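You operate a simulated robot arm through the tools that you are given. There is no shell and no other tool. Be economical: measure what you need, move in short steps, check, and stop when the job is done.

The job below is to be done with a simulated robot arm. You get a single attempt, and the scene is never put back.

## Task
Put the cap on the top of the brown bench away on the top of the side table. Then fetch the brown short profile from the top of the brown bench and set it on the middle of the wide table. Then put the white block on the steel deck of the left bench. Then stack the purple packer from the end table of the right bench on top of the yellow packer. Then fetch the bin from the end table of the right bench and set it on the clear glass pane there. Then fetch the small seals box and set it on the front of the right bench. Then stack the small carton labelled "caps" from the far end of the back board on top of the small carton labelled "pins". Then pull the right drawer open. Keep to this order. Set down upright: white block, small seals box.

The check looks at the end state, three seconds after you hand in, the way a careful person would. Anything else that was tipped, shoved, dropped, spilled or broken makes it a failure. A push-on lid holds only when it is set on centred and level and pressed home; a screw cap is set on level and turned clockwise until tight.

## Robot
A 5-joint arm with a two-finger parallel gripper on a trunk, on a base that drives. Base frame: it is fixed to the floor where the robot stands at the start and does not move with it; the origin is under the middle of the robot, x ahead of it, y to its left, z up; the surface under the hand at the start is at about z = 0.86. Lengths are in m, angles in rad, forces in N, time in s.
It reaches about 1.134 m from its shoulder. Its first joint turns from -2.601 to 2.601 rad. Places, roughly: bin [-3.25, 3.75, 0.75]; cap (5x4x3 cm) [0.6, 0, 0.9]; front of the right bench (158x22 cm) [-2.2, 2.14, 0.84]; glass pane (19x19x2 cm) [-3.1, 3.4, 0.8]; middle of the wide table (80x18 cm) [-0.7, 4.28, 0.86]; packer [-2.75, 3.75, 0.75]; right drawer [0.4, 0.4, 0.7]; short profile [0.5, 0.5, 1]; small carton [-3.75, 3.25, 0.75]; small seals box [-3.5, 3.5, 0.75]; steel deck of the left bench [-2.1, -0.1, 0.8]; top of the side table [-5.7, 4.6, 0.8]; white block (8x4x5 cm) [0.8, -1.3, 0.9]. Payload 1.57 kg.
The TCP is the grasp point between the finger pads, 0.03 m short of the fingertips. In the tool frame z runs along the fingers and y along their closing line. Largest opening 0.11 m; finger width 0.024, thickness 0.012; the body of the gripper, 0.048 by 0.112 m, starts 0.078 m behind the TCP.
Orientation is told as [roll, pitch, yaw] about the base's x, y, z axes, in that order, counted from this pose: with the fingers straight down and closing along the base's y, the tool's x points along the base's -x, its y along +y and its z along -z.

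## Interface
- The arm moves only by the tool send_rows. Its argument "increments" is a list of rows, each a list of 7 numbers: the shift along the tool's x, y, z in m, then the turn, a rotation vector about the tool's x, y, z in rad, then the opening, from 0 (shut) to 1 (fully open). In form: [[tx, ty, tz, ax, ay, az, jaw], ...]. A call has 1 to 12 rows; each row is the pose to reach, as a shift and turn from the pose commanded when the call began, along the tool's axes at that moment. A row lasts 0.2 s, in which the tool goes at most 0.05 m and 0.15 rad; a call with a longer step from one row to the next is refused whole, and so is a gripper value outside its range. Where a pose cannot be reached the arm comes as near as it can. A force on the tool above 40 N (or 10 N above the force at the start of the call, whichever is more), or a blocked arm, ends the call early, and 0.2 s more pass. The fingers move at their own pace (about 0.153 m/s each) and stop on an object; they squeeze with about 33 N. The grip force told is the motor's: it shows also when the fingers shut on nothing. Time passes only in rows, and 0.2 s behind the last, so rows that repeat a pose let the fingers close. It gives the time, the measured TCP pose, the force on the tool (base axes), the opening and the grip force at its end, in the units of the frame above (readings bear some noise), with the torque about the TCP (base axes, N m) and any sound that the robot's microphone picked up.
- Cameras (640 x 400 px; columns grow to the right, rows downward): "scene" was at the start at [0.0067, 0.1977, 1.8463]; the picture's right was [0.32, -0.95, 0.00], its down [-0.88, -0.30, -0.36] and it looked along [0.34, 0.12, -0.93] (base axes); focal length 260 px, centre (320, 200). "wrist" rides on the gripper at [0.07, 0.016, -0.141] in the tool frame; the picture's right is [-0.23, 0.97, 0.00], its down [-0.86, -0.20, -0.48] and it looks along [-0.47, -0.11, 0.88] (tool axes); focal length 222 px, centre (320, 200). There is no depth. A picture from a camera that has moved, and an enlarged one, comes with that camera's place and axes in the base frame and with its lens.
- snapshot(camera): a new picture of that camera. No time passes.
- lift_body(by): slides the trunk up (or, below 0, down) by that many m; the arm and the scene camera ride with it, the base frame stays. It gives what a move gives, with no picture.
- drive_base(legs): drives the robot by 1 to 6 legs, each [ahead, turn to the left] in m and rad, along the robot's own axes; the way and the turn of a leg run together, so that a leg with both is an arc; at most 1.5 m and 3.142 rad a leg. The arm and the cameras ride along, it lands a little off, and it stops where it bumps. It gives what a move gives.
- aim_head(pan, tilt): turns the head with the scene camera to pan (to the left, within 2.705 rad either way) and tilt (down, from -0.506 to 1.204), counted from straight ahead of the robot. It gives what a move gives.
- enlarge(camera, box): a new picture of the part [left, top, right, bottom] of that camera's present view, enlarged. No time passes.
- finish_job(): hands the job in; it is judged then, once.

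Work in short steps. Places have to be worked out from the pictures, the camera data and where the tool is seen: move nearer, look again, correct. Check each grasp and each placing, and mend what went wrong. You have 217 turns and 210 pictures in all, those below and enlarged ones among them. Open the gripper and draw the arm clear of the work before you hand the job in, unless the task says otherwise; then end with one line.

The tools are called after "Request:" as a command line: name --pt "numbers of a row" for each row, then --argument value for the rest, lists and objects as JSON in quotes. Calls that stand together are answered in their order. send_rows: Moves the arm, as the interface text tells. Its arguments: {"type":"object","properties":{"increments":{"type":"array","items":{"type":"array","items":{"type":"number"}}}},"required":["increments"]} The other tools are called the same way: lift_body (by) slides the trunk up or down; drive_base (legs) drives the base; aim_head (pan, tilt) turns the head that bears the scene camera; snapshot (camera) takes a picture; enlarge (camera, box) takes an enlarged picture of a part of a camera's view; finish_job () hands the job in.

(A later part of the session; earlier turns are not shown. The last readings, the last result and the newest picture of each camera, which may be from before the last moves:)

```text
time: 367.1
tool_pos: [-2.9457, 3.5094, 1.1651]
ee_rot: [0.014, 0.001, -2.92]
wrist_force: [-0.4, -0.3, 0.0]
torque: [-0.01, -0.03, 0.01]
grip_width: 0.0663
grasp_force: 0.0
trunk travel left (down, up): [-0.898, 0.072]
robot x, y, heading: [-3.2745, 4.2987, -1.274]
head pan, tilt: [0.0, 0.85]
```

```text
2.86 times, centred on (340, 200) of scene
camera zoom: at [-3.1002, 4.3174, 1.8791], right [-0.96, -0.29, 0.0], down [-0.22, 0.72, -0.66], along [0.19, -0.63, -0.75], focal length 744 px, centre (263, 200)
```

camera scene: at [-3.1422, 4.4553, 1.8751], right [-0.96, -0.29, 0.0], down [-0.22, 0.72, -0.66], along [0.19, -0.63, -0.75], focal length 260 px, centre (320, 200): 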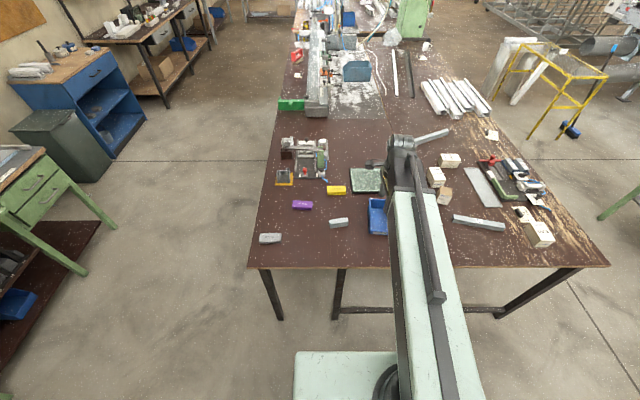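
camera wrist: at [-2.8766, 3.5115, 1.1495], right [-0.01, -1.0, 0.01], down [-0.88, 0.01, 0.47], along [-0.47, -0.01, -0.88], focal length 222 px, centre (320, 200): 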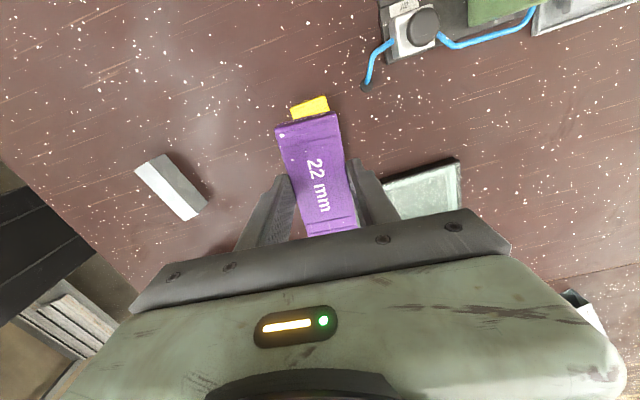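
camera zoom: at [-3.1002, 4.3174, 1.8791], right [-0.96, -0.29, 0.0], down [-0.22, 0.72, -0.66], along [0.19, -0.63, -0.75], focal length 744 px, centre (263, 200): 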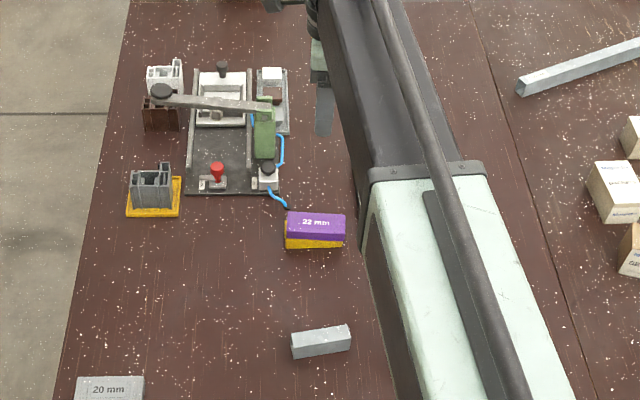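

The purple packer lies on the yellow one. Now the bin: pane centre computes to [-3.087, 3.377], bin to about [-3.197, 3.634]. I move over the bin to measure it.

Request:
send_rows --pt "-0.036 -0.028 0 0 0 0 1" --pt "-0.071 -0.057 0 0 0 0 1" --pt "-0.107 -0.085 0 0 0 0 1" --pt "-0.142 -0.114 0 0 0 0 1" --pt "-0.177 -0.142 0 0 0 0 1" --pt "-0.21 -0.17 0 0 0 0 1"

Request:
snapshot --camera "wrist"

Request:
enlarge --camera "scene" --box '[340, 130, 500, 270]'

```text
time: 368.5
tool_pos: [-3.1922, 3.6269, 1.1644]
ee_rot: [0.015, 0.001, -2.921]
wrist_force: [0.6, 0.0, 0.5]
torque: [0.0, -0.02, -0.03]
grip_width: 0.1099
grasp_force: 0.0
out of reach, approached as far as the arm can: row 2, 3, 4, 5
trunk travel left (down, up): [-0.898, 0.072]
robot x, y, heading: [-3.2767, 4.2993, -1.273]
head pan, tilt: [0.0, 0.85]
```

```text
116 pictures are left
camera wrist: at [-3.1216, 3.629, 1.3069], right [-0.01, -1.0, 0.01], down [-0.88, 0.01, 0.47], along [-0.47, -0.01, -0.88], focal length 222 px, centre (320, 200)
```

wrist: 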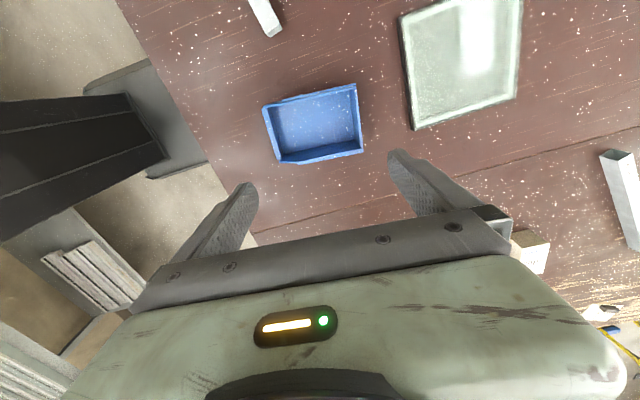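

```text
2.86 times, centred on (420, 200) of scene
camera zoom: at [-3.1008, 4.3179, 1.8792], right [-0.96, -0.29, 0.0], down [-0.22, 0.72, -0.66], along [0.19, -0.63, -0.75], focal length 744 px, centre (34, 200)
```

zoom: 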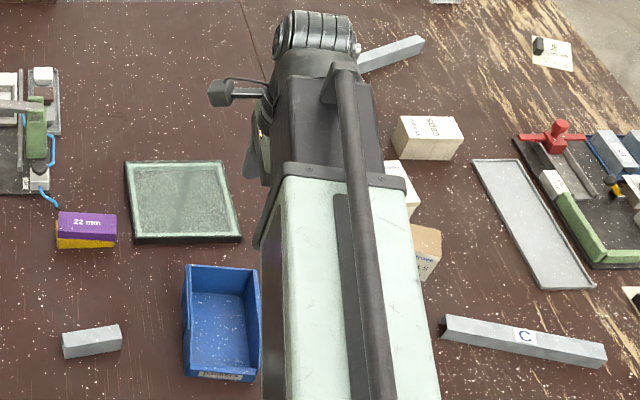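

The bin is about 0.115 m wide, wider than the jaw opens, so I will pinch its right-hand (+x) side wall near [-3.143, 3.622]. I turn the tool to close across that wall.

Request:
send_rows --pt "0.004 0.0015 0 0 0 -0.141 0.6" --pt "0.009 0.003 0 0 0 -0.282 0.6" --pt "0.013 0.0045 0 0 0 -0.423 0.6" --pt "0.017 0.006 0 0 0 -0.564 0.6" --pt "0.021 0.007 0 0 0 -0.705 0.6" --pt "0.026 0.0085 0 0 0 -0.846 0.6" --pt "0.03 0.01 0 0 0 -0.987 0.6" --pt "0.034 0.011 0 0 0 -1.128 0.6" --pt "0.038 0.013 0 0 0 -1.269 0.6" --pt "0.043 0.014 0 0 0 -1.41 0.6" --pt "0.0467 0.0156 0 0 0 -1.55 0.6"

Request:
snapshot --camera "wrist"

```text
time: 370.9
tool_pos: [-3.1397, 3.6243, 1.1645]
ee_rot: [0.002, -0.015, -1.369]
wrist_force: [0.0, -0.1, -0.2]
torque: [-0.02, -0.04, -0.01]
grip_width: 0.0661
grasp_force: 0.0
out of reach, approached as far as the arm can: row 1, 2, 3, 4, 5, 6, 7, 8, 9
trunk travel left (down, up): [-0.898, 0.072]
robot x, y, heading: [-3.2756, 4.2954, -1.272]
head pan, tilt: [0.0, 0.85]
```

```text
114 pictures are left
camera wrist: at [-3.1381, 3.6981, 1.3053], right [1.0, -0.02, 0.01], down [-0.02, -0.87, 0.49], along [-0.01, -0.49, -0.87], focal length 222 px, centre (320, 200)
```

wrist: 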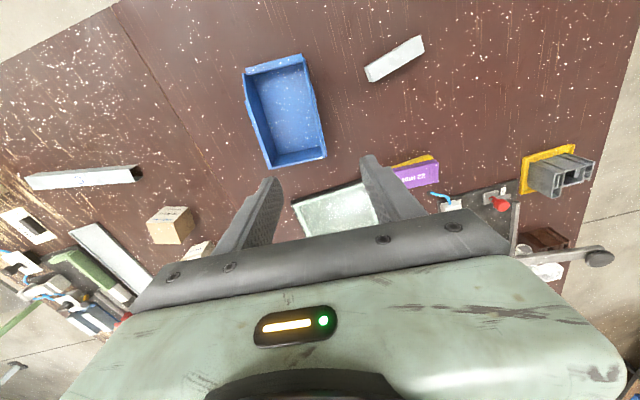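

The wall edge passes right under the TCP. I lower part way and check.

Request:
lift_body --by -0.2

Request:
snapshot --camera "wrist"

```text
time: 373.0
tool_pos: [-3.1374, 3.6229, 0.9654]
ee_rot: [0.003, -0.014, -1.371]
wrist_force: [0.5, 0.3, 0.2]
torque: [0.03, -0.01, 0.04]
grip_width: 0.066
grasp_force: 0.1
trunk travel left (down, up): [-0.698, 0.272]
robot x, y, heading: [-3.2729, 4.2974, -1.27]
head pan, tilt: [0.0, 0.85]
```

```text
113 pictures are left
camera wrist: at [-3.1381, 3.6982, 1.1054], right [1.0, -0.03, 0.01], down [-0.03, -0.87, 0.49], along [-0.01, -0.49, -0.87], focal length 222 px, centre (320, 200)
```

wrist: 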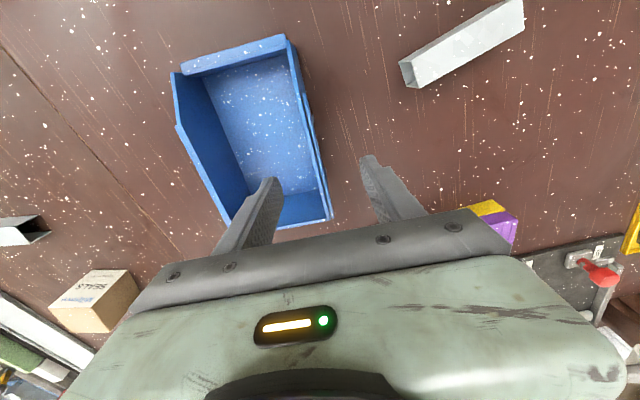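

I shift 5 mm inward and lower so the tips are near the bin floor level.

Request:
send_rows --pt "0 -0.005 0 0 0 0 0.6" --pt "0 -0.005 0 0 0 0 0.6"

Request:
lift_body --by -0.074

Request:
send_rows --pt "0 0 0 0 0 0 0.4" --pt "0 0 0 0 0 0 0.2" --pt "0 0 0 0 0 0 0.0" --pt "0 0 0 0 0 0 0.0"

Request:
snapshot --camera "wrist"

```text
time: 373.6
tool_pos: [-3.145, 3.6227, 0.9646]
ee_rot: [0.0, -0.014, -1.369]
wrist_force: [-0.4, -0.1, 0.6]
torque: [-0.01, 0.02, 0.03]
grip_width: 0.0661
grasp_force: 0.0
trunk travel left (down, up): [-0.698, 0.272]
robot x, y, heading: [-3.2723, 4.3003, -1.272]
head pan, tilt: [0.0, 0.85]
```

```text
time: 374.8
tool_pos: [-3.1442, 3.6235, 0.8904]
ee_rot: [0.002, -0.014, -1.372]
wrist_force: [0.2, 0.9, 0.5]
torque: [0.01, 0.04, 0.01]
grip_width: 0.066
grasp_force: 0.2
trunk travel left (down, up): [-0.624, 0.346]
robot x, y, heading: [-3.2676, 4.2984, -1.275]
head pan, tilt: [0.0, 0.85]
```

```text
time: 375.8
tool_pos: [-3.1436, 3.6232, 0.8912]
ee_rot: [0.003, -0.014, -1.371]
wrist_force: [0.0, 0.1, 0.4]
torque: [0.08, 0.18, -0.14]
grip_width: 0.0037
grasp_force: 24.3
trunk travel left (down, up): [-0.624, 0.346]
robot x, y, heading: [-3.2697, 4.3001, -1.27]
head pan, tilt: [0.0, 0.85]
```

```text
112 pictures are left
camera wrist: at [-3.1431, 3.6972, 1.0314], right [1.0, -0.03, 0.01], down [-0.03, -0.87, 0.49], along [-0.01, -0.49, -0.87], focal length 222 px, centre (320, 200)
```

wrist: 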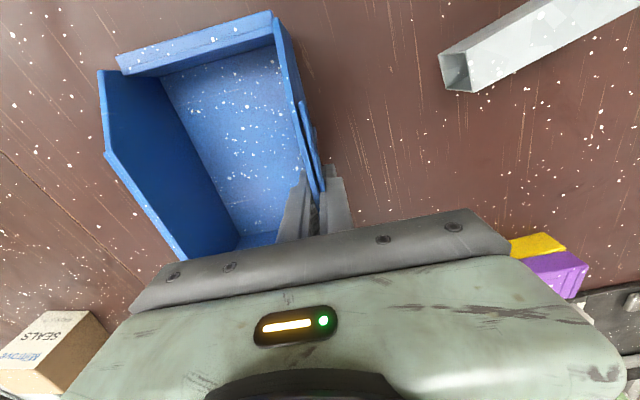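

The wall (about 4 mm) is pinched. I lift a little and look for tilt.

Request:
send_rows --pt "0 0 0 0 0 0 0.0" --pt "0 0 0 0 0 0 0.0"

Request:
lift_body --by 0.05

Request:
snapshot --camera "wrist"

Request:
enlarge --camera "scene" --box '[280, 130, 440, 270]'

```text
time: 376.4
tool_pos: [-3.1434, 3.6241, 0.891]
ee_rot: [0.002, -0.015, -1.369]
wrist_force: [-0.5, 1.5, 0.8]
torque: [0.15, 0.18, -0.12]
grip_width: 0.0036
grasp_force: 24.9
trunk travel left (down, up): [-0.624, 0.346]
robot x, y, heading: [-3.2768, 4.2981, -1.271]
head pan, tilt: [0.0, 0.85]
```

```text
time: 377.3
tool_pos: [-3.1429, 3.6229, 0.9397]
ee_rot: [0.002, -0.013, -1.371]
wrist_force: [0.1, 0.5, -1.7]
torque: [-0.03, -0.03, -0.01]
grip_width: 0.0038
grasp_force: 24.9
trunk travel left (down, up): [-0.674, 0.296]
robot x, y, heading: [-3.2731, 4.2978, -1.276]
head pan, tilt: [0.0, 0.85]
```

```text
111 pictures are left
camera wrist: at [-3.143, 3.6969, 1.0812], right [1.0, -0.03, 0.01], down [-0.03, -0.87, 0.49], along [-0.01, -0.49, -0.87], focal length 222 px, centre (320, 200)
```

wrist: 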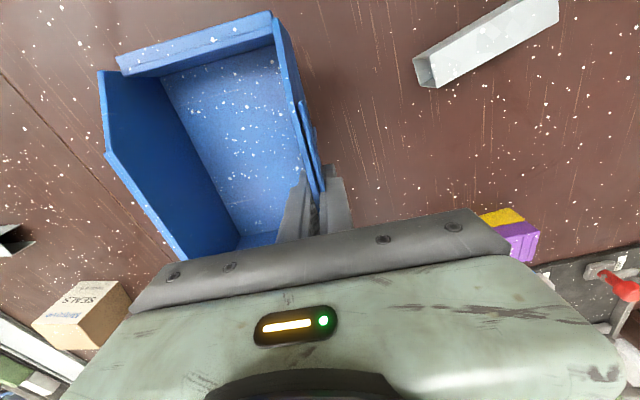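

```text
2.86 times, centred on (360, 200) of scene
camera zoom: at [-3.1002, 4.3173, 1.6552], right [-0.96, -0.29, 0.0], down [-0.22, 0.72, -0.66], along [0.19, -0.63, -0.75], focal length 744 px, centre (206, 200)
```

zoom: 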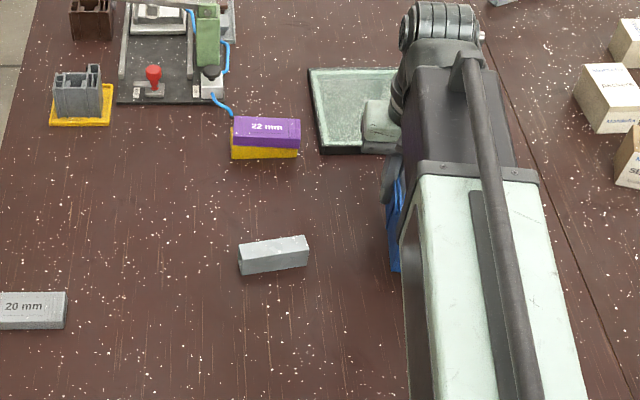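

The bin hangs level. The target tool position [-3.028, 3.375] is just beyond reach (0.955 m), so I raise a bit and drive 2 cm ahead.

Request:
lift_body --by 0.06

Request:
drive_base --legs '[[0.022, 0]]'

```text
time: 378.3
tool_pos: [-3.1438, 3.6233, 1.0001]
ee_rot: [0.003, -0.015, -1.371]
wrist_force: [0.8, -0.9, -1.2]
torque: [-0.01, -0.06, -0.01]
grip_width: 0.0038
grasp_force: 24.4
trunk travel left (down, up): [-0.734, 0.236]
robot x, y, heading: [-3.2766, 4.299, -1.27]
head pan, tilt: [0.0, 0.85]
```

```text
time: 379.1
tool_pos: [-3.1376, 3.6024, 0.9998]
ee_rot: [0.002, -0.013, -1.371]
wrist_force: [-1.1, -0.6, -1.8]
torque: [-0.02, -0.09, 0.0]
grip_width: 0.0037
grasp_force: 24.3
trunk travel left (down, up): [-0.734, 0.236]
robot x, y, heading: [-3.2655, 4.2762, -1.27]
head pan, tilt: [0.0, 0.85]
```

Request:
send_rows --pt "-0.04 0.0105 0 0 0 -0.02 0" --pt "-0.081 0.021 0 0 0 -0.04 0" --pt "-0.121 0.0315 0 0 0 -0.06 0" --pt "-0.161 0.042 0 0 0 -0.08 0" --pt "-0.201 0.0525 0 0 0 -0.1 0" --pt "-0.2417 0.0629 0 0 0 -0.12 0" --pt "-0.2417 0.0629 0 0 0 -0.12 0"

Request:
snapshot --camera "wrist"

Request:
enlarge --camera "scene" --box '[260, 80, 440, 230]'

```text
time: 380.7
tool_pos: [-3.0264, 3.3781, 1.0003]
ee_rot: [0.0, -0.014, -1.249]
wrist_force: [0.9, -0.4, -2.1]
torque: [0.01, -0.08, -0.01]
grip_width: 0.004
grasp_force: 24.4
out of reach, approached as far as the arm can: row 4, 5, 6, 7
trunk travel left (down, up): [-0.734, 0.236]
robot x, y, heading: [-3.2626, 4.2748, -1.274]
head pan, tilt: [0.0, 0.85]
```

```text
109 pictures are left
camera wrist: at [-3.0344, 3.4518, 1.141], right [1.0, 0.09, 0.0], down [0.08, -0.87, 0.49], along [0.05, -0.49, -0.87], focal length 222 px, centre (320, 200)
```

wrist: 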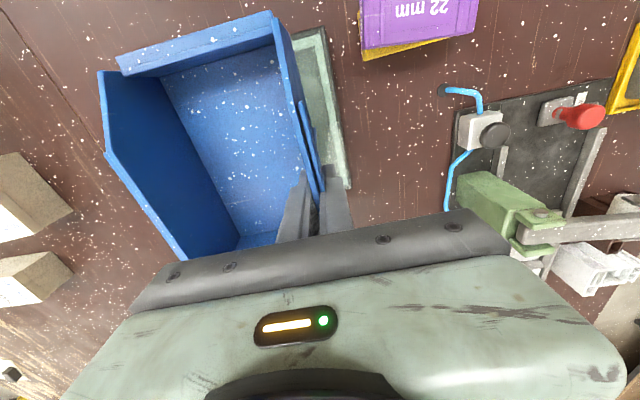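

```text
2.67 times, centred on (350, 155) of scene
camera zoom: at [-3.0935, 4.2958, 1.7151], right [-0.96, -0.29, 0.0], down [-0.22, 0.72, -0.66], along [0.19, -0.63, -0.75], focal length 695 px, centre (240, 320)
```

zoom: 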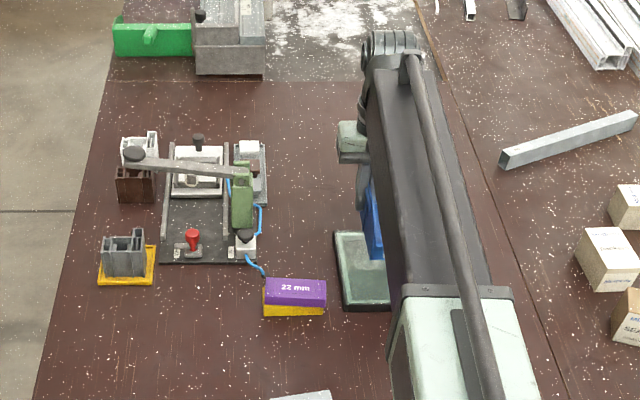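

Pane edge seen at the expected place; the bin needs about 1 cm towards −x. I correct and lower to just above the glass.

Request:
send_rows --pt "0 -0.01 0 0 0 0 0" --pt "0 -0.01 0 0 0 0 0"

Request:
lift_body --by -0.075

Request:
lift_body --by -0.004

Request:
lift_body --by -0.003

Request:
snapshot --camera "wrist"

```text
time: 381.3
tool_pos: [-3.0355, 3.3757, 0.9999]
ee_rot: [0.0, -0.014, -1.249]
wrist_force: [-0.1, 0.4, -0.5]
torque: [-0.02, -0.1, 0.03]
grip_width: 0.0037
grasp_force: 24.5
trunk travel left (down, up): [-0.734, 0.236]
robot x, y, heading: [-3.2689, 4.278, -1.273]
head pan, tilt: [0.0, 0.85]
```

```text
time: 382.4
tool_pos: [-3.0354, 3.3754, 0.9249]
ee_rot: [0.0, -0.014, -1.248]
wrist_force: [0.4, -0.2, -0.9]
torque: [-0.03, -0.05, 0.01]
grip_width: 0.0037
grasp_force: 24.5
trunk travel left (down, up): [-0.659, 0.311]
robot x, y, heading: [-3.2653, 4.277, -1.272]
head pan, tilt: [0.0, 0.85]
```

```text
time: 382.9
tool_pos: [-3.0356, 3.3759, 0.9209]
ee_rot: [0.0, -0.014, -1.249]
wrist_force: [0.4, 0.8, -2.1]
torque: [0.0, -0.09, 0.0]
grip_width: 0.0035
grasp_force: 24.8
trunk travel left (down, up): [-0.655, 0.315]
robot x, y, heading: [-3.2684, 4.278, -1.271]
head pan, tilt: [0.0, 0.85]
```

```text
time: 383.4
tool_pos: [-3.0353, 3.376, 0.9176]
ee_rot: [0.001, -0.013, -1.248]
wrist_force: [0.1, 0.6, -2.3]
torque: [0.0, -0.09, 0.04]
grip_width: 0.0039
grasp_force: 24.3
trunk travel left (down, up): [-0.652, 0.318]
robot x, y, heading: [-3.2683, 4.2784, -1.272]
head pan, tilt: [0.0, 0.85]
```

```text
107 pictures are left
camera wrist: at [-3.0438, 3.4494, 1.0591], right [1.0, 0.09, 0.0], down [0.08, -0.87, 0.49], along [0.05, -0.49, -0.87], focal length 222 px, centre (320, 200)
```

wrist: 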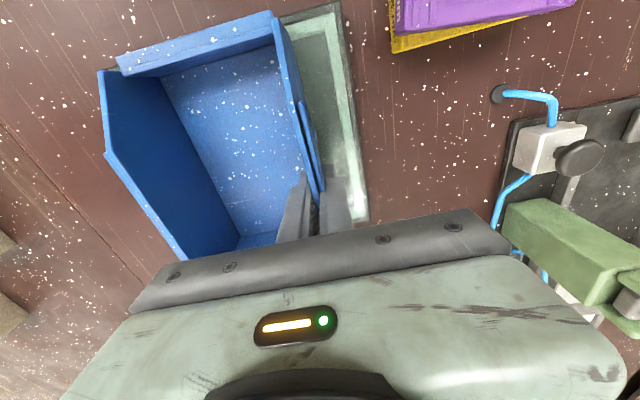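

Request:
lift_body --by -0.003

Request:
lift_body --by -0.003

```text
time: 384.0
tool_pos: [-3.0361, 3.3756, 0.9157]
ee_rot: [0.0, -0.013, -1.249]
wrist_force: [0.0, 0.4, -2.1]
torque: [-0.02, -0.11, 0.0]
grip_width: 0.0036
grasp_force: 23.9
trunk travel left (down, up): [-0.649, 0.321]
robot x, y, heading: [-3.2672, 4.2761, -1.267]
head pan, tilt: [0.0, 0.85]
```

```text
time: 384.5
tool_pos: [-3.0359, 3.3758, 0.9125]
ee_rot: [-0.001, -0.014, -1.25]
wrist_force: [0.1, 1.0, -2.1]
torque: [0.0, -0.12, 0.03]
grip_width: 0.0039
grasp_force: 24.7
trunk travel left (down, up): [-0.646, 0.324]
robot x, y, heading: [-3.2684, 4.2744, -1.272]
head pan, tilt: [0.0, 0.85]
```

Request:
lift_body --by -0.002

Request:
lift_body --by -0.002

```text
time: 385.0
tool_pos: [-3.0353, 3.3763, 0.9106]
ee_rot: [0.001, -0.015, -1.25]
wrist_force: [0.7, 0.1, 1.1]
torque: [0.16, 0.11, -0.01]
grip_width: 0.0038
grasp_force: 24.8
trunk travel left (down, up): [-0.644, 0.326]
robot x, y, heading: [-3.2687, 4.2777, -1.276]
head pan, tilt: [0.0, 0.85]
```

```text
time: 385.5
tool_pos: [-3.0362, 3.3761, 0.9098]
ee_rot: [-0.001, -0.017, -1.25]
wrist_force: [1.3, -6.9, 18.5]
torque: [-0.12, -0.02, 0.05]
grip_width: 0.0039
grasp_force: 24.6
trunk travel left (down, up): [-0.642, 0.328]
robot x, y, heading: [-3.2685, 4.2771, -1.272]
head pan, tilt: [0.0, 0.85]
```

The bin rests on the pane (contact at TCP 0.910). I open modestly, rise and check.

Request:
send_rows --pt "0 0 0 0 0 0 0.1" --pt "0 0 0 0 0 0 0.2" --pt "0 0 0 0 0 0 0.3" --pt "0 0 0 0 0 0 0.3"

Request:
lift_body --by 0.25

Request:
snapshot --camera "wrist"

Request:
enlarge --camera "scene" --box '[260, 100, 440, 240]'

```text
time: 386.5
tool_pos: [-3.0356, 3.376, 0.908]
ee_rot: [0.001, -0.013, -1.249]
wrist_force: [0.2, 1.2, 0.0]
torque: [0.01, 0.0, -0.02]
grip_width: 0.033
grasp_force: 0.0
trunk travel left (down, up): [-0.642, 0.328]
robot x, y, heading: [-3.2696, 4.2747, -1.271]
head pan, tilt: [0.0, 0.85]
```

```text
time: 389.1
tool_pos: [-3.0353, 3.3756, 1.1576]
ee_rot: [0.0, -0.014, -1.251]
wrist_force: [-0.3, 0.9, 0.3]
torque: [0.01, 0.0, -0.03]
grip_width: 0.0329
grasp_force: 0.2
trunk travel left (down, up): [-0.892, 0.078]
robot x, y, heading: [-3.2706, 4.2784, -1.272]
head pan, tilt: [0.0, 0.85]
```

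```text
106 pictures are left
camera wrist: at [-3.0437, 3.4494, 1.2991], right [1.0, 0.09, 0.0], down [0.08, -0.87, 0.49], along [0.05, -0.49, -0.87], focal length 222 px, centre (320, 200)
```

wrist: 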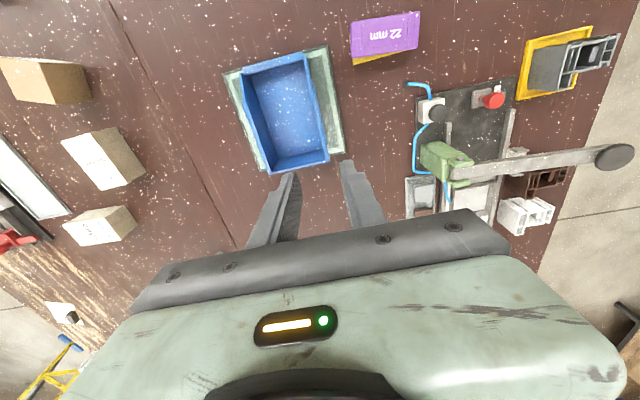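

```text
2.86 times, centred on (350, 170) of scene
camera zoom: at [-3.0936, 4.2961, 1.8731], right [-0.96, -0.29, 0.0], down [-0.22, 0.72, -0.66], along [0.19, -0.63, -0.75], focal length 744 px, centre (234, 286)
```

zoom: 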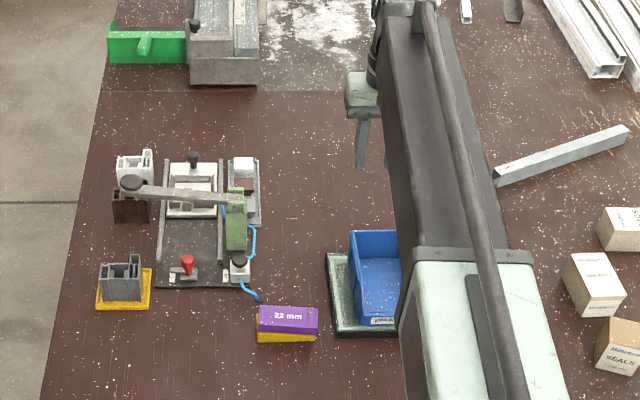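

The bin stands well on the pane. Next the seals box at about [-3.53, 3.41]; I shift the base along the passage to stand opposite it.

Request:
send_rows --pt "0.045 0 0 0 0 0 0.6" --pt "0.09 0 0 0 0 0 0.6" --pt "0.135 0 0 0 0 0 0.8" --pt "0.18 0 0 0 0 0 1" --pt "0.22 0 0 0 0 0 1"

Request:
drive_base --legs '[[-0.1, 0], [0, -1.565], [0.42, 0], [0, 1.565], [0.08, 0]]'

Request:
snapshot --camera "scene"

Request:
snapshot --camera "wrist"

```text
time: 390.3
tool_pos: [-3.1055, 3.5893, 1.1581]
ee_rot: [0.001, -0.017, -1.25]
wrist_force: [0.9, -0.8, -0.6]
torque: [0.03, 0.0, -0.01]
grip_width: 0.1101
grasp_force: 0.0
out of reach, approached as far as the arm can: row 5
trunk travel left (down, up): [-0.892, 0.078]
robot x, y, heading: [-3.2669, 4.2733, -1.273]
head pan, tilt: [0.0, 0.85]
```

```text
time: 402.0
tool_pos: [-3.4874, 3.4857, 1.1576]
ee_rot: [-0.001, -0.013, -1.211]
wrist_force: [0.4, -0.2, -1.2]
torque: [0.0, 0.02, 0.02]
grip_width: 0.1101
grasp_force: 0.0
trunk travel left (down, up): [-0.892, 0.078]
robot x, y, heading: [-3.6841, 4.1688, -1.22]
head pan, tilt: [0.0, 0.85]
```

```text
104 pictures are left
camera scene: at [-3.5124, 4.1914, 1.8732], right [-0.94, -0.34, 0.0], down [-0.26, 0.71, -0.66], along [0.23, -0.62, -0.75], focal length 260 px, centre (320, 200)
```

scene: 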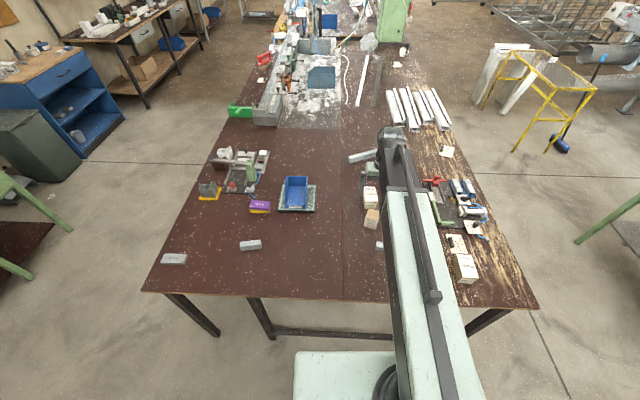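

```text
103 pictures are left
camera wrist: at [-3.4969, 3.5591, 1.2982], right [0.99, 0.13, 0.0], down [0.11, -0.86, 0.49], along [0.07, -0.48, -0.87], focal length 222 px, centre (320, 200)
```

wrist: 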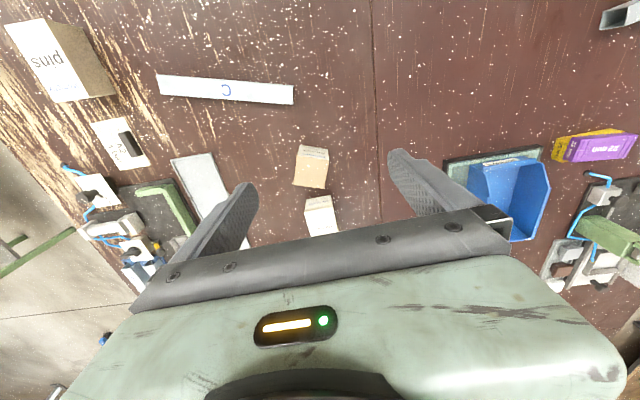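

Request:
enlarge --camera "wrist" --box '[250, 110, 410, 240]'

Request:
enlarge --camera "scene" --box '[330, 150, 490, 290]'

```text
3.08 times, centred on (330, 175) of wrist
camera zoom: at [-3.4969, 3.5591, 1.2982], right [0.99, 0.13, 0.0], down [0.11, -0.86, 0.49], along [0.07, -0.48, -0.87], focal length 684 px, centre (289, 277)
```

zoom: 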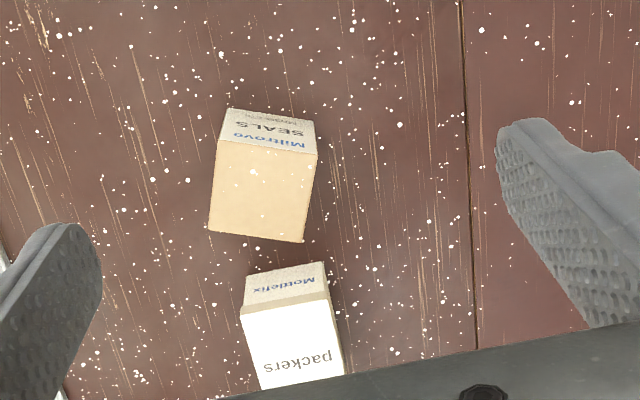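

```text
2.86 times, centred on (410, 220) of scene
camera zoom: at [-3.5124, 4.1914, 1.8732], right [-0.94, -0.34, 0.0], down [-0.26, 0.71, -0.66], along [0.23, -0.62, -0.75], focal length 744 px, centre (63, 143)
```

zoom: 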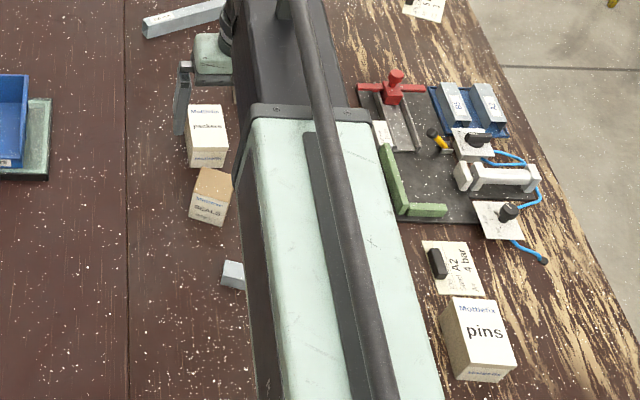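

The seals box is a ~6 cm cube at [-3.489, 3.3925], square to the axes. I align to close along x, lower and grip.

Request:
send_rows --pt "-0.03 -0.012 0 0 0 0.12 1" --pt "-0.06 -0.024 0 0 0 0.24 1" --pt "-0.0864 -0.0346 0 0 0 0.36 1" --pt "-0.0864 -0.0346 0 0 0 0.36 1"

Request:
lift_body --by -0.17

Request:
snapshot --camera "wrist"

```text
time: 403.0
tool_pos: [-3.4855, 3.3921, 1.1586]
ee_rot: [0.006, -0.014, -1.572]
wrist_force: [0.1, 0.2, -0.6]
torque: [0.0, 0.0, -0.03]
grip_width: 0.1101
grasp_force: 0.0
trunk travel left (down, up): [-0.892, 0.078]
robot x, y, heading: [-3.6848, 4.1678, -1.224]
head pan, tilt: [0.0, 0.85]
```

```text
time: 404.9
tool_pos: [-3.4866, 3.3922, 0.9891]
ee_rot: [0.005, -0.014, -1.57]
wrist_force: [-0.4, -0.3, -0.4]
torque: [-0.03, -0.03, 0.04]
grip_width: 0.1098
grasp_force: 0.1
trunk travel left (down, up): [-0.722, 0.248]
robot x, y, heading: [-3.6878, 4.1669, -1.223]
head pan, tilt: [0.0, 0.85]
```

```text
100 pictures are left
camera wrist: at [-3.4714, 3.4653, 1.1295], right [0.97, -0.23, 0.01], down [-0.2, -0.85, 0.49], along [-0.1, -0.48, -0.87], focal length 222 px, centre (320, 200)
```

wrist: 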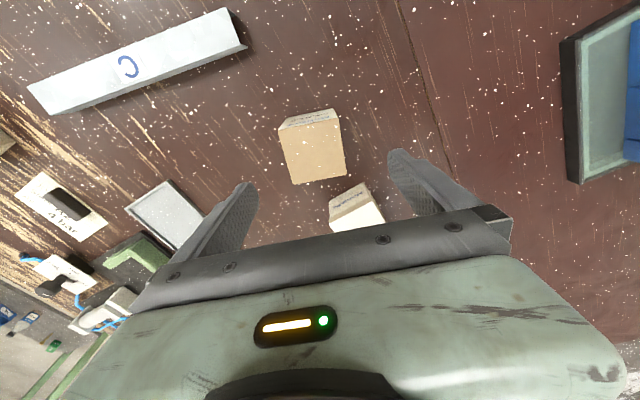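

Request:
lift_body --by -0.105

Request:
send_rows --pt "0 -0.004 0 0 0 0 0.8" --pt "0 -0.004 0 0 0 0 0.4" --pt "0 -0.004 0 0 0 0 0.2" --pt "0 -0.004 0 0 0 0 0.0" --pt "0 -0.004 0 0 0 0 0.0"

Request:
lift_body --by 0.05

Request:
snapshot --camera "wrist"

```text
time: 406.3
tool_pos: [-3.4853, 3.3927, 0.8829]
ee_rot: [0.004, -0.013, -1.568]
wrist_force: [0.0, -1.0, 0.8]
torque: [0.02, -0.01, -0.01]
grip_width: 0.11
grasp_force: 0.0
trunk travel left (down, up): [-0.617, 0.353]
robot x, y, heading: [-3.6893, 4.1692, -1.218]
head pan, tilt: [0.0, 0.85]
```

```text
time: 407.5
tool_pos: [-3.49, 3.3932, 0.8836]
ee_rot: [0.006, -0.014, -1.568]
wrist_force: [0.1, 1.3, 1.2]
torque: [0.04, 0.07, -0.06]
grip_width: 0.0601
grasp_force: 33.1
trunk travel left (down, up): [-0.617, 0.353]
robot x, y, heading: [-3.6841, 4.1677, -1.225]
head pan, tilt: [0.0, 0.85]
```

```text
time: 408.4
tool_pos: [-3.4897, 3.3934, 0.9334]
ee_rot: [0.005, -0.013, -1.569]
wrist_force: [0.5, 0.3, -1.3]
torque: [0.0, -0.01, 0.0]
grip_width: 0.0593
grasp_force: 33.2
trunk travel left (down, up): [-0.667, 0.303]
robot x, y, heading: [-3.6847, 4.1705, -1.218]
head pan, tilt: [0.0, 0.85]
```

```text
99 pictures are left
camera wrist: at [-3.476, 3.4653, 1.0743], right [0.97, -0.23, 0.01], down [-0.2, -0.85, 0.49], along [-0.1, -0.48, -0.87], focal length 222 px, centre (320, 200)
```

wrist: 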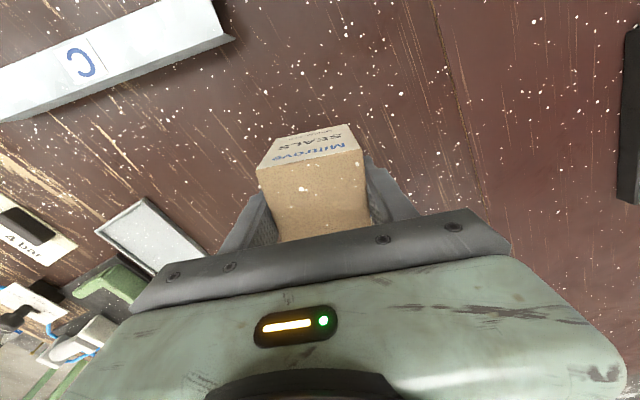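

The seals box is held upright. I raise it and drive out of the passage to the front of the right bench.

Request:
lift_body --by 0.23

Request:
drive_base --legs '[[-0.1, 0], [0, 1.52], [1.45, 0], [0, -1.5]]'

Request:
aim_head --pan -0.3 --tilt 0.5

Request:
snapshot --camera "scene"

```text
time: 410.8
tool_pos: [-3.49, 3.3928, 1.1633]
ee_rot: [0.006, -0.014, -1.569]
wrist_force: [-0.1, -0.1, -0.8]
torque: [-0.01, 0.0, 0.0]
grip_width: 0.0598
grasp_force: 32.9
trunk travel left (down, up): [-0.897, 0.073]
robot x, y, heading: [-3.6854, 4.1683, -1.219]
head pan, tilt: [0.0, 0.85]
```

```text
time: 426.1
tool_pos: [-2.1225, 3.897, 1.1633]
ee_rot: [0.007, -0.015, -1.557]
wrist_force: [0.4, -0.1, -1.2]
torque: [-0.04, -0.02, -0.06]
grip_width: 0.0597
grasp_force: 33.2
trunk travel left (down, up): [-0.897, 0.073]
robot x, y, heading: [-2.3063, 4.6739, -1.193]
head pan, tilt: [0.0, 0.85]
```

```text
time: 426.9
tool_pos: [-2.1226, 3.8971, 1.1647]
ee_rot: [0.005, -0.014, -1.555]
wrist_force: [0.4, -0.1, -0.5]
torque: [-0.03, -0.05, 0.02]
grip_width: 0.0594
grasp_force: 33.0
trunk travel left (down, up): [-0.897, 0.073]
robot x, y, heading: [-2.3035, 4.6747, -1.201]
head pan, tilt: [-0.3, 0.499]
```

```text
98 pictures are left
camera scene: at [-2.1534, 4.6905, 1.9081], right [-1.0, -0.07, 0.0], down [-0.04, 0.48, -0.88], along [0.07, -0.88, -0.48], focal length 260 px, centre (320, 200)
```

scene: 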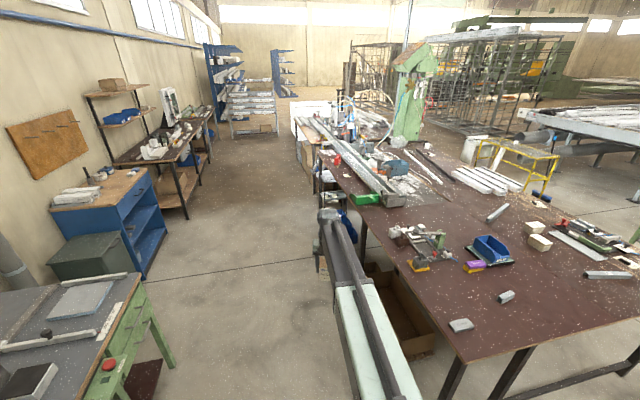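

Clear ahead. I drive down the aisle and turn to face the front of the right bench.

Request:
drive_base --legs '[[1.25, 0], [1.25, 0], [0, -1.62]]'

Request:
aim_head --pan 0.0 --tilt 0.8

Request:
snapshot --camera "scene"

Request:
snapshot --camera "wrist"

```text
time: 443.0
tool_pos: [-2.1704, 2.1989, 1.1623]
ee_rot: [0.006, -0.015, -3.134]
wrist_force: [-0.6, 0.0, -0.4]
torque: [-0.03, -0.02, 0.0]
grip_width: 0.0597
grasp_force: 33.1
trunk travel left (down, up): [-0.897, 0.073]
robot x, y, heading: [-1.3745, 2.3371, -2.774]
head pan, tilt: [-0.3, 0.499]
```

```text
time: 443.8
tool_pos: [-2.1714, 2.1993, 1.163]
ee_rot: [0.006, -0.014, -3.135]
wrist_force: [0.4, 0.5, -1.4]
torque: [-0.04, -0.06, 0.02]
grip_width: 0.0598
grasp_force: 33.0
trunk travel left (down, up): [-0.897, 0.073]
robot x, y, heading: [-1.3789, 2.339, -2.775]
head pan, tilt: [0.0, 0.799]
```

```text
97 pictures are left
camera scene: at [-1.347, 2.1675, 1.8823], right [-0.36, 0.93, 0.0], down [0.67, 0.26, -0.7], along [-0.65, -0.25, -0.72], focal length 260 px, centre (320, 200)
```

scene: 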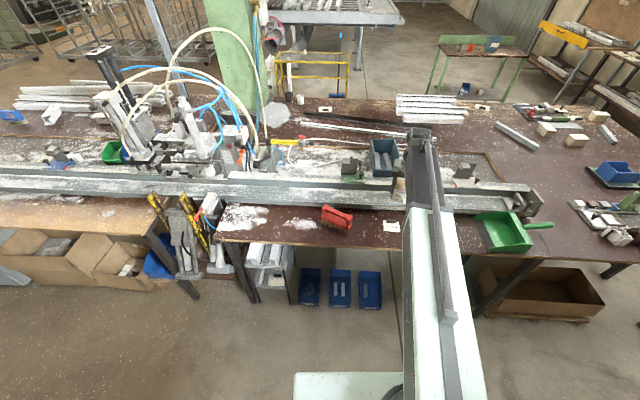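

```text
96 pictures are left
camera wrist: at [-2.0998, 2.1841, 1.3043], right [-0.22, -0.98, 0.01], down [-0.85, 0.2, 0.49], along [-0.48, 0.1, -0.87], focal length 222 px, centre (320, 200)
```

wrist: 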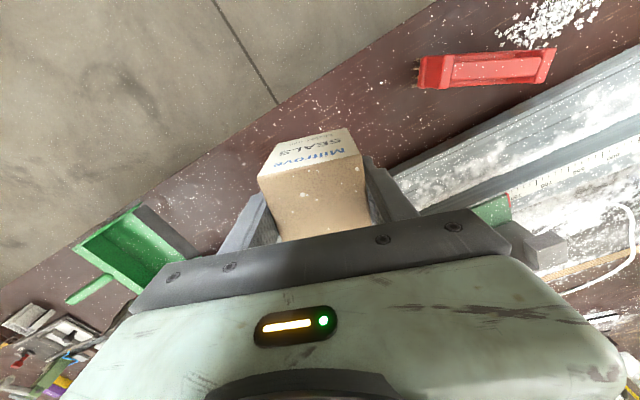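

The front strip lies between the edge and the channel; free room seems to be near [-2.27, 2.42], between the card and the green dustpan. I move the box there and look.

Request:
send_rows --pt "-0.02 -0.044 0 0 0 0 0" --pt "-0.04 -0.088 0 0 0 0 0" --pt "-0.06 -0.132 0 0 0 0 0" --pt "-0.08 -0.176 0 0 0 0 0" --pt "-0.0985 -0.221 0 0 0 0 0" --pt "-0.0985 -0.221 0 0 0 0 0"

Request:
lift_body --by -0.12

Request:
snapshot --camera "wrist"

Request:
enlarge --camera "scene" --box '[300, 140, 560, 300]'

```text
time: 445.2
tool_pos: [-2.2727, 2.4243, 1.163]
ee_rot: [0.005, -0.015, -3.135]
wrist_force: [-0.1, -0.5, -1.1]
torque: [0.0, 0.01, 0.02]
grip_width: 0.0594
grasp_force: 32.7
trunk travel left (down, up): [-0.897, 0.073]
robot x, y, heading: [-1.3778, 2.339, -2.769]
head pan, tilt: [0.0, 0.799]
```

```text
time: 446.7
tool_pos: [-2.2732, 2.4229, 1.045]
ee_rot: [0.006, -0.013, -3.136]
wrist_force: [-0.1, 0.0, -0.8]
torque: [0.01, -0.03, 0.03]
grip_width: 0.0597
grasp_force: 33.7
trunk travel left (down, up): [-0.777, 0.193]
robot x, y, heading: [-1.3798, 2.3352, -2.771]
head pan, tilt: [0.0, 0.799]
```

```text
95 pictures are left
camera wrist: at [-2.2015, 2.4086, 1.1844], right [-0.22, -0.98, 0.01], down [-0.85, 0.2, 0.49], along [-0.48, 0.1, -0.87], focal length 222 px, centre (320, 200)
```

wrist: 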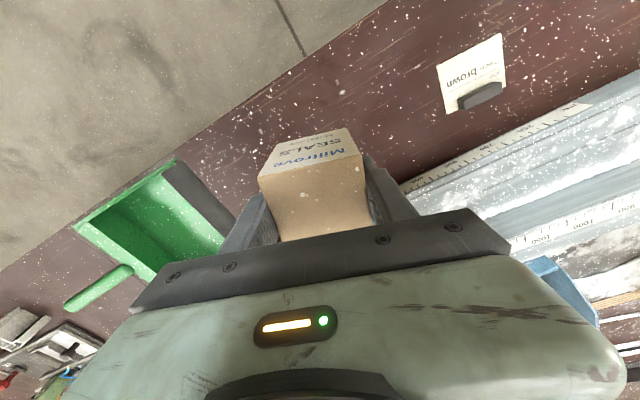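

```text
2.46 times, centred on (430, 220) of scene
camera zoom: at [-1.3468, 2.167, 1.7622], right [-0.36, 0.93, 0.0], down [0.67, 0.26, -0.7], along [-0.65, -0.25, -0.72], focal length 641 px, centre (49, 151)
```

zoom: 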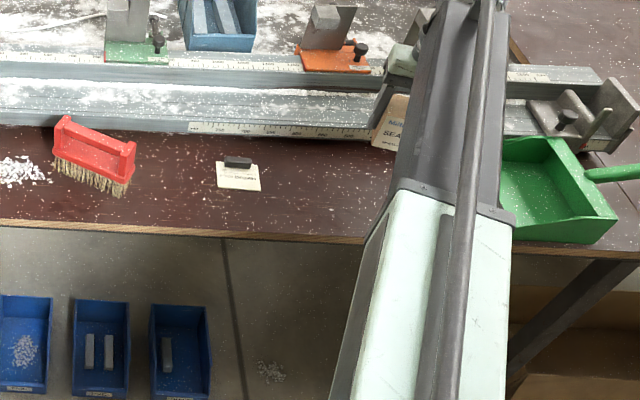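

The spot is free on both sides. I shift 2 cm inward and lower.

Request:
send_rows --pt "-0.02 0 0 0 0 0 0" --pt "-0.02 0 0 0 0 0 0"

Request:
lift_body --by -0.15

Request:
lift_body --by -0.005

Request:
lift_body --by -0.003

```text
time: 447.3
tool_pos: [-2.2914, 2.4237, 1.0435]
ee_rot: [0.005, -0.013, -3.137]
wrist_force: [0.0, 0.5, -1.6]
torque: [0.0, 0.0, 0.01]
grip_width: 0.0595
grasp_force: 33.4
trunk travel left (down, up): [-0.777, 0.193]
robot x, y, heading: [-1.3737, 2.3388, -2.776]
head pan, tilt: [0.0, 0.799]
```

```text
time: 449.0
tool_pos: [-2.2924, 2.4228, 0.8941]
ee_rot: [0.006, -0.015, -3.134]
wrist_force: [-0.2, -0.3, -0.3]
torque: [-0.01, 0.01, 0.0]
grip_width: 0.0594
grasp_force: 33.5
trunk travel left (down, up): [-0.627, 0.343]
robot x, y, heading: [-1.3752, 2.3396, -2.77]
head pan, tilt: [0.0, 0.799]
```

```text
time: 449.6
tool_pos: [-2.2913, 2.4231, 0.8871]
ee_rot: [0.006, -0.013, -3.137]
wrist_force: [-0.4, -0.5, -1.0]
torque: [0.0, 0.02, 0.01]
grip_width: 0.0595
grasp_force: 32.9
trunk travel left (down, up): [-0.622, 0.348]
robot x, y, heading: [-1.3751, 2.3351, -2.771]
head pan, tilt: [0.0, 0.799]
```

```text
time: 450.1
tool_pos: [-2.2919, 2.4232, 0.886]
ee_rot: [0.006, -0.015, -3.135]
wrist_force: [0.0, -0.6, -1.1]
torque: [0.01, 0.03, 0.0]
grip_width: 0.0595
grasp_force: 32.3
trunk travel left (down, up): [-0.619, 0.351]
robot x, y, heading: [-1.3771, 2.3419, -2.773]
head pan, tilt: [0.0, 0.799]
```

Request:
lift_body --by -0.003

Request:
lift_body --by -0.002

```text
time: 450.6
tool_pos: [-2.2926, 2.422, 0.8834]
ee_rot: [0.005, -0.014, -3.135]
wrist_force: [-7.1, -0.3, 15.8]
torque: [0.57, -0.07, 0.14]
grip_width: 0.0596
grasp_force: 32.9
trunk travel left (down, up): [-0.616, 0.354]
robot x, y, heading: [-1.3764, 2.3377, -2.769]
head pan, tilt: [0.0, 0.799]
```

```text
time: 451.1
tool_pos: [-2.2897, 2.4233, 0.8814]
ee_rot: [0.007, -0.015, -3.134]
wrist_force: [-11.8, 0.4, 28.7]
torque: [0.52, 0.04, 0.11]
grip_width: 0.0596
grasp_force: 32.5
trunk travel left (down, up): [-0.614, 0.356]
robot x, y, heading: [-1.3763, 2.3368, -2.776]
head pan, tilt: [0.0, 0.799]
```

The box is on the bench. I release, rise and check.

Request:
send_rows --pt "0 0 0 0 0 0 0.65" --pt "0 0 0 0 0 0 0.75" --pt "0 0 0 0 0 0 0.75"

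Request:
lift_body --by 0.28

Request:
snapshot --camera "wrist"

```text
time: 451.9
tool_pos: [-2.2913, 2.422, 0.8804]
ee_rot: [0.006, -0.013, -3.135]
wrist_force: [-0.1, -0.1, -0.1]
torque: [-0.02, -0.02, -0.01]
grip_width: 0.0826
grasp_force: 0.1
trunk travel left (down, up): [-0.614, 0.356]
robot x, y, heading: [-1.3763, 2.3345, -2.771]
head pan, tilt: [0.0, 0.799]
```

```text
time: 454.8
tool_pos: [-2.2916, 2.4217, 1.1599]
ee_rot: [0.004, -0.014, -3.135]
wrist_force: [0.7, -0.6, -0.1]
torque: [0.02, 0.01, 0.04]
grip_width: 0.0825
grasp_force: 0.0
trunk travel left (down, up): [-0.894, 0.076]
robot x, y, heading: [-1.3813, 2.3361, -2.769]
head pan, tilt: [0.0, 0.799]
```

```text
93 pictures are left
camera wrist: at [-2.2209, 2.4087, 1.3013], right [-0.22, -0.98, 0.01], down [-0.85, 0.2, 0.49], along [-0.48, 0.1, -0.87], focal length 222 px, centre (320, 200)
```

wrist: 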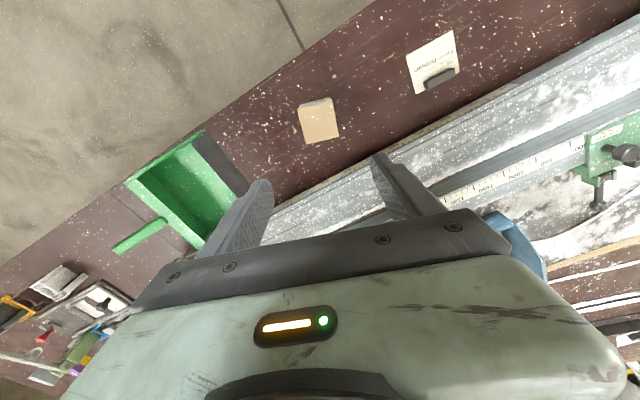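

The seals box stands upright on the front strip. Next the cartons; the caps carton is only reachable from the table's west side, so I pull the arm in and drive through the passage again.

Request:
send_rows --pt "0.045 0.004 0 0 0 0 0.75" --pt "0.09 0.008 0 0 0 0 0.75" --pt "0.135 0.012 0 0 0 0 0.75" --pt "0.18 0.016 0 0 0 0 0.75" --pt "0.225 0.02 0 0 0 0 0.75"

Request:
drive_base --legs '[[0, -1.648], [1.2, 0], [1.1, 0], [0, 1.28]]'

Request:
aim_head --pan 0.0 --tilt 0.6

Request:
snapshot --camera "scene"

```text
time: 455.9
tool_pos: [-2.0646, 2.4035, 1.1607]
ee_rot: [0.007, -0.014, -3.134]
wrist_force: [-0.1, 0.2, -0.1]
torque: [-0.02, 0.0, -0.01]
grip_width: 0.0825
grasp_force: 0.1
out of reach, approached as far as the arm can: row 4
trunk travel left (down, up): [-0.894, 0.076]
robot x, y, heading: [-1.3755, 2.335, -2.778]
head pan, tilt: [0.0, 0.799]
```

```text
time: 474.2
tool_pos: [-2.7396, 4.7736, 1.1595]
ee_rot: [0.005, -0.012, 2.814]
wrist_force: [-0.6, 0.8, -0.5]
torque: [-0.07, 0.03, 0.01]
grip_width: 0.0825
grasp_force: 0.1
trunk travel left (down, up): [-0.894, 0.076]
robot x, y, heading: [-2.1045, 4.4961, -3.112]
head pan, tilt: [0.0, 0.799]
```

```text
time: 474.9
tool_pos: [-2.7393, 4.7742, 1.1606]
ee_rot: [0.005, -0.016, 2.814]
wrist_force: [-0.1, -0.4, 1.0]
torque: [0.01, -0.01, -0.03]
grip_width: 0.0826
grasp_force: 0.1
trunk travel left (down, up): [-0.894, 0.076]
robot x, y, heading: [-2.1067, 4.4987, -3.12]
head pan, tilt: [0.0, 0.6]
```

```text
92 pictures are left
camera scene: at [-2.1466, 4.3264, 1.896], right [-0.03, 1.0, 0.0], down [0.57, 0.02, -0.82], along [-0.82, -0.03, -0.57], focal length 260 px, centre (320, 200)
```

scene: 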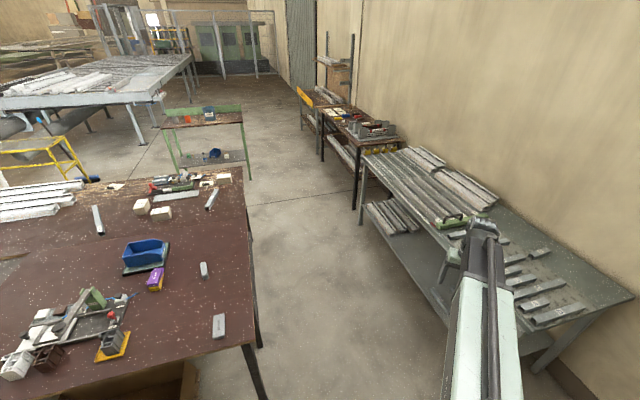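

Request:
drive_base --legs '[[0, -0.09], [0.75, 0], [0, 0.375], [1.0, 0], [0.92, 0], [0, 1.6]]'

Request:
snapshot --camera "scene"

```text
time: 494.0
tool_pos: [-4.8445, 3.2328, 1.1596]
ee_rot: [0.005, -0.012, -1.617]
wrist_force: [-0.7, -0.7, -0.9]
torque: [0.03, -0.03, -0.01]
grip_width: 0.0825
grasp_force: 0.1
trunk travel left (down, up): [-0.894, 0.076]
robot x, y, heading: [-4.7714, 3.912, -1.266]
head pan, tilt: [0.0, 0.6]
```

```text
91 pictures are left
camera scene: at [-4.5928, 3.9207, 1.8961], right [-0.95, -0.3, 0.0], down [-0.17, 0.54, -0.82], along [0.25, -0.79, -0.57], focal length 260 px, centre (320, 200)
```

scene: 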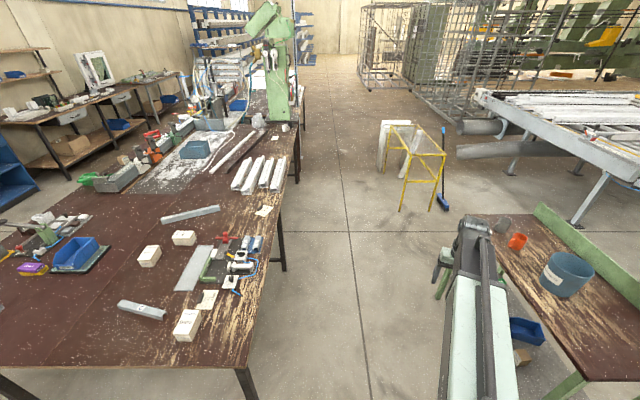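

The gap between the end table's west edge and the green table is about 1.2 m. I drive down it to stand at about [-4.42, 2.85] facing the table.

Request:
drive_base --legs '[[0, -0.115], [1.1, 0], [0, 1.66]]'

Request:
aim_head --pan 0.2 --tilt 0.8

Request:
snapshot --camera "scene"

```text
time: 504.3
tool_pos: [-3.879, 2.7745, 1.1602]
ee_rot: [0.006, -0.014, -0.02]
wrist_force: [0.0, -0.3, -1.0]
torque: [0.06, 0.01, -0.01]
grip_width: 0.0826
grasp_force: 0.2
trunk travel left (down, up): [-0.894, 0.076]
robot x, y, heading: [-4.5488, 2.8187, 0.317]
head pan, tilt: [0.0, 0.6]
```

```text
time: 505.0
tool_pos: [-3.8798, 2.7745, 1.1599]
ee_rot: [0.007, -0.014, -0.021]
wrist_force: [0.5, 0.8, -0.5]
torque: [-0.01, 0.01, -0.02]
grip_width: 0.0824
grasp_force: 0.0
trunk travel left (down, up): [-0.894, 0.076]
robot x, y, heading: [-4.5539, 2.8149, 0.316]
head pan, tilt: [0.201, 0.799]
```

```text
90 pictures are left
camera scene: at [-4.5767, 3.0031, 1.8793], right [0.5, -0.87, 0.0], down [-0.62, -0.36, -0.7], along [0.61, 0.35, -0.72], focal length 260 px, centre (320, 200)
```

scene: 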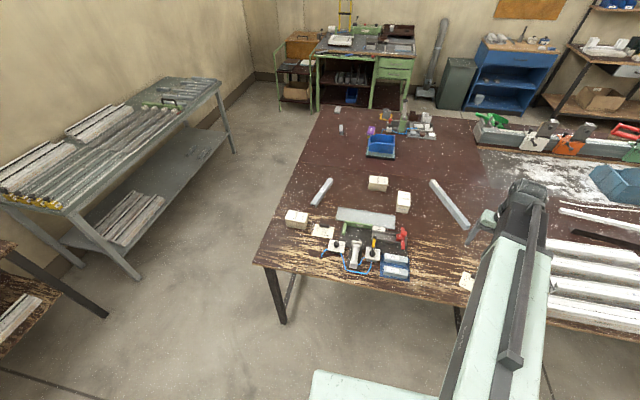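

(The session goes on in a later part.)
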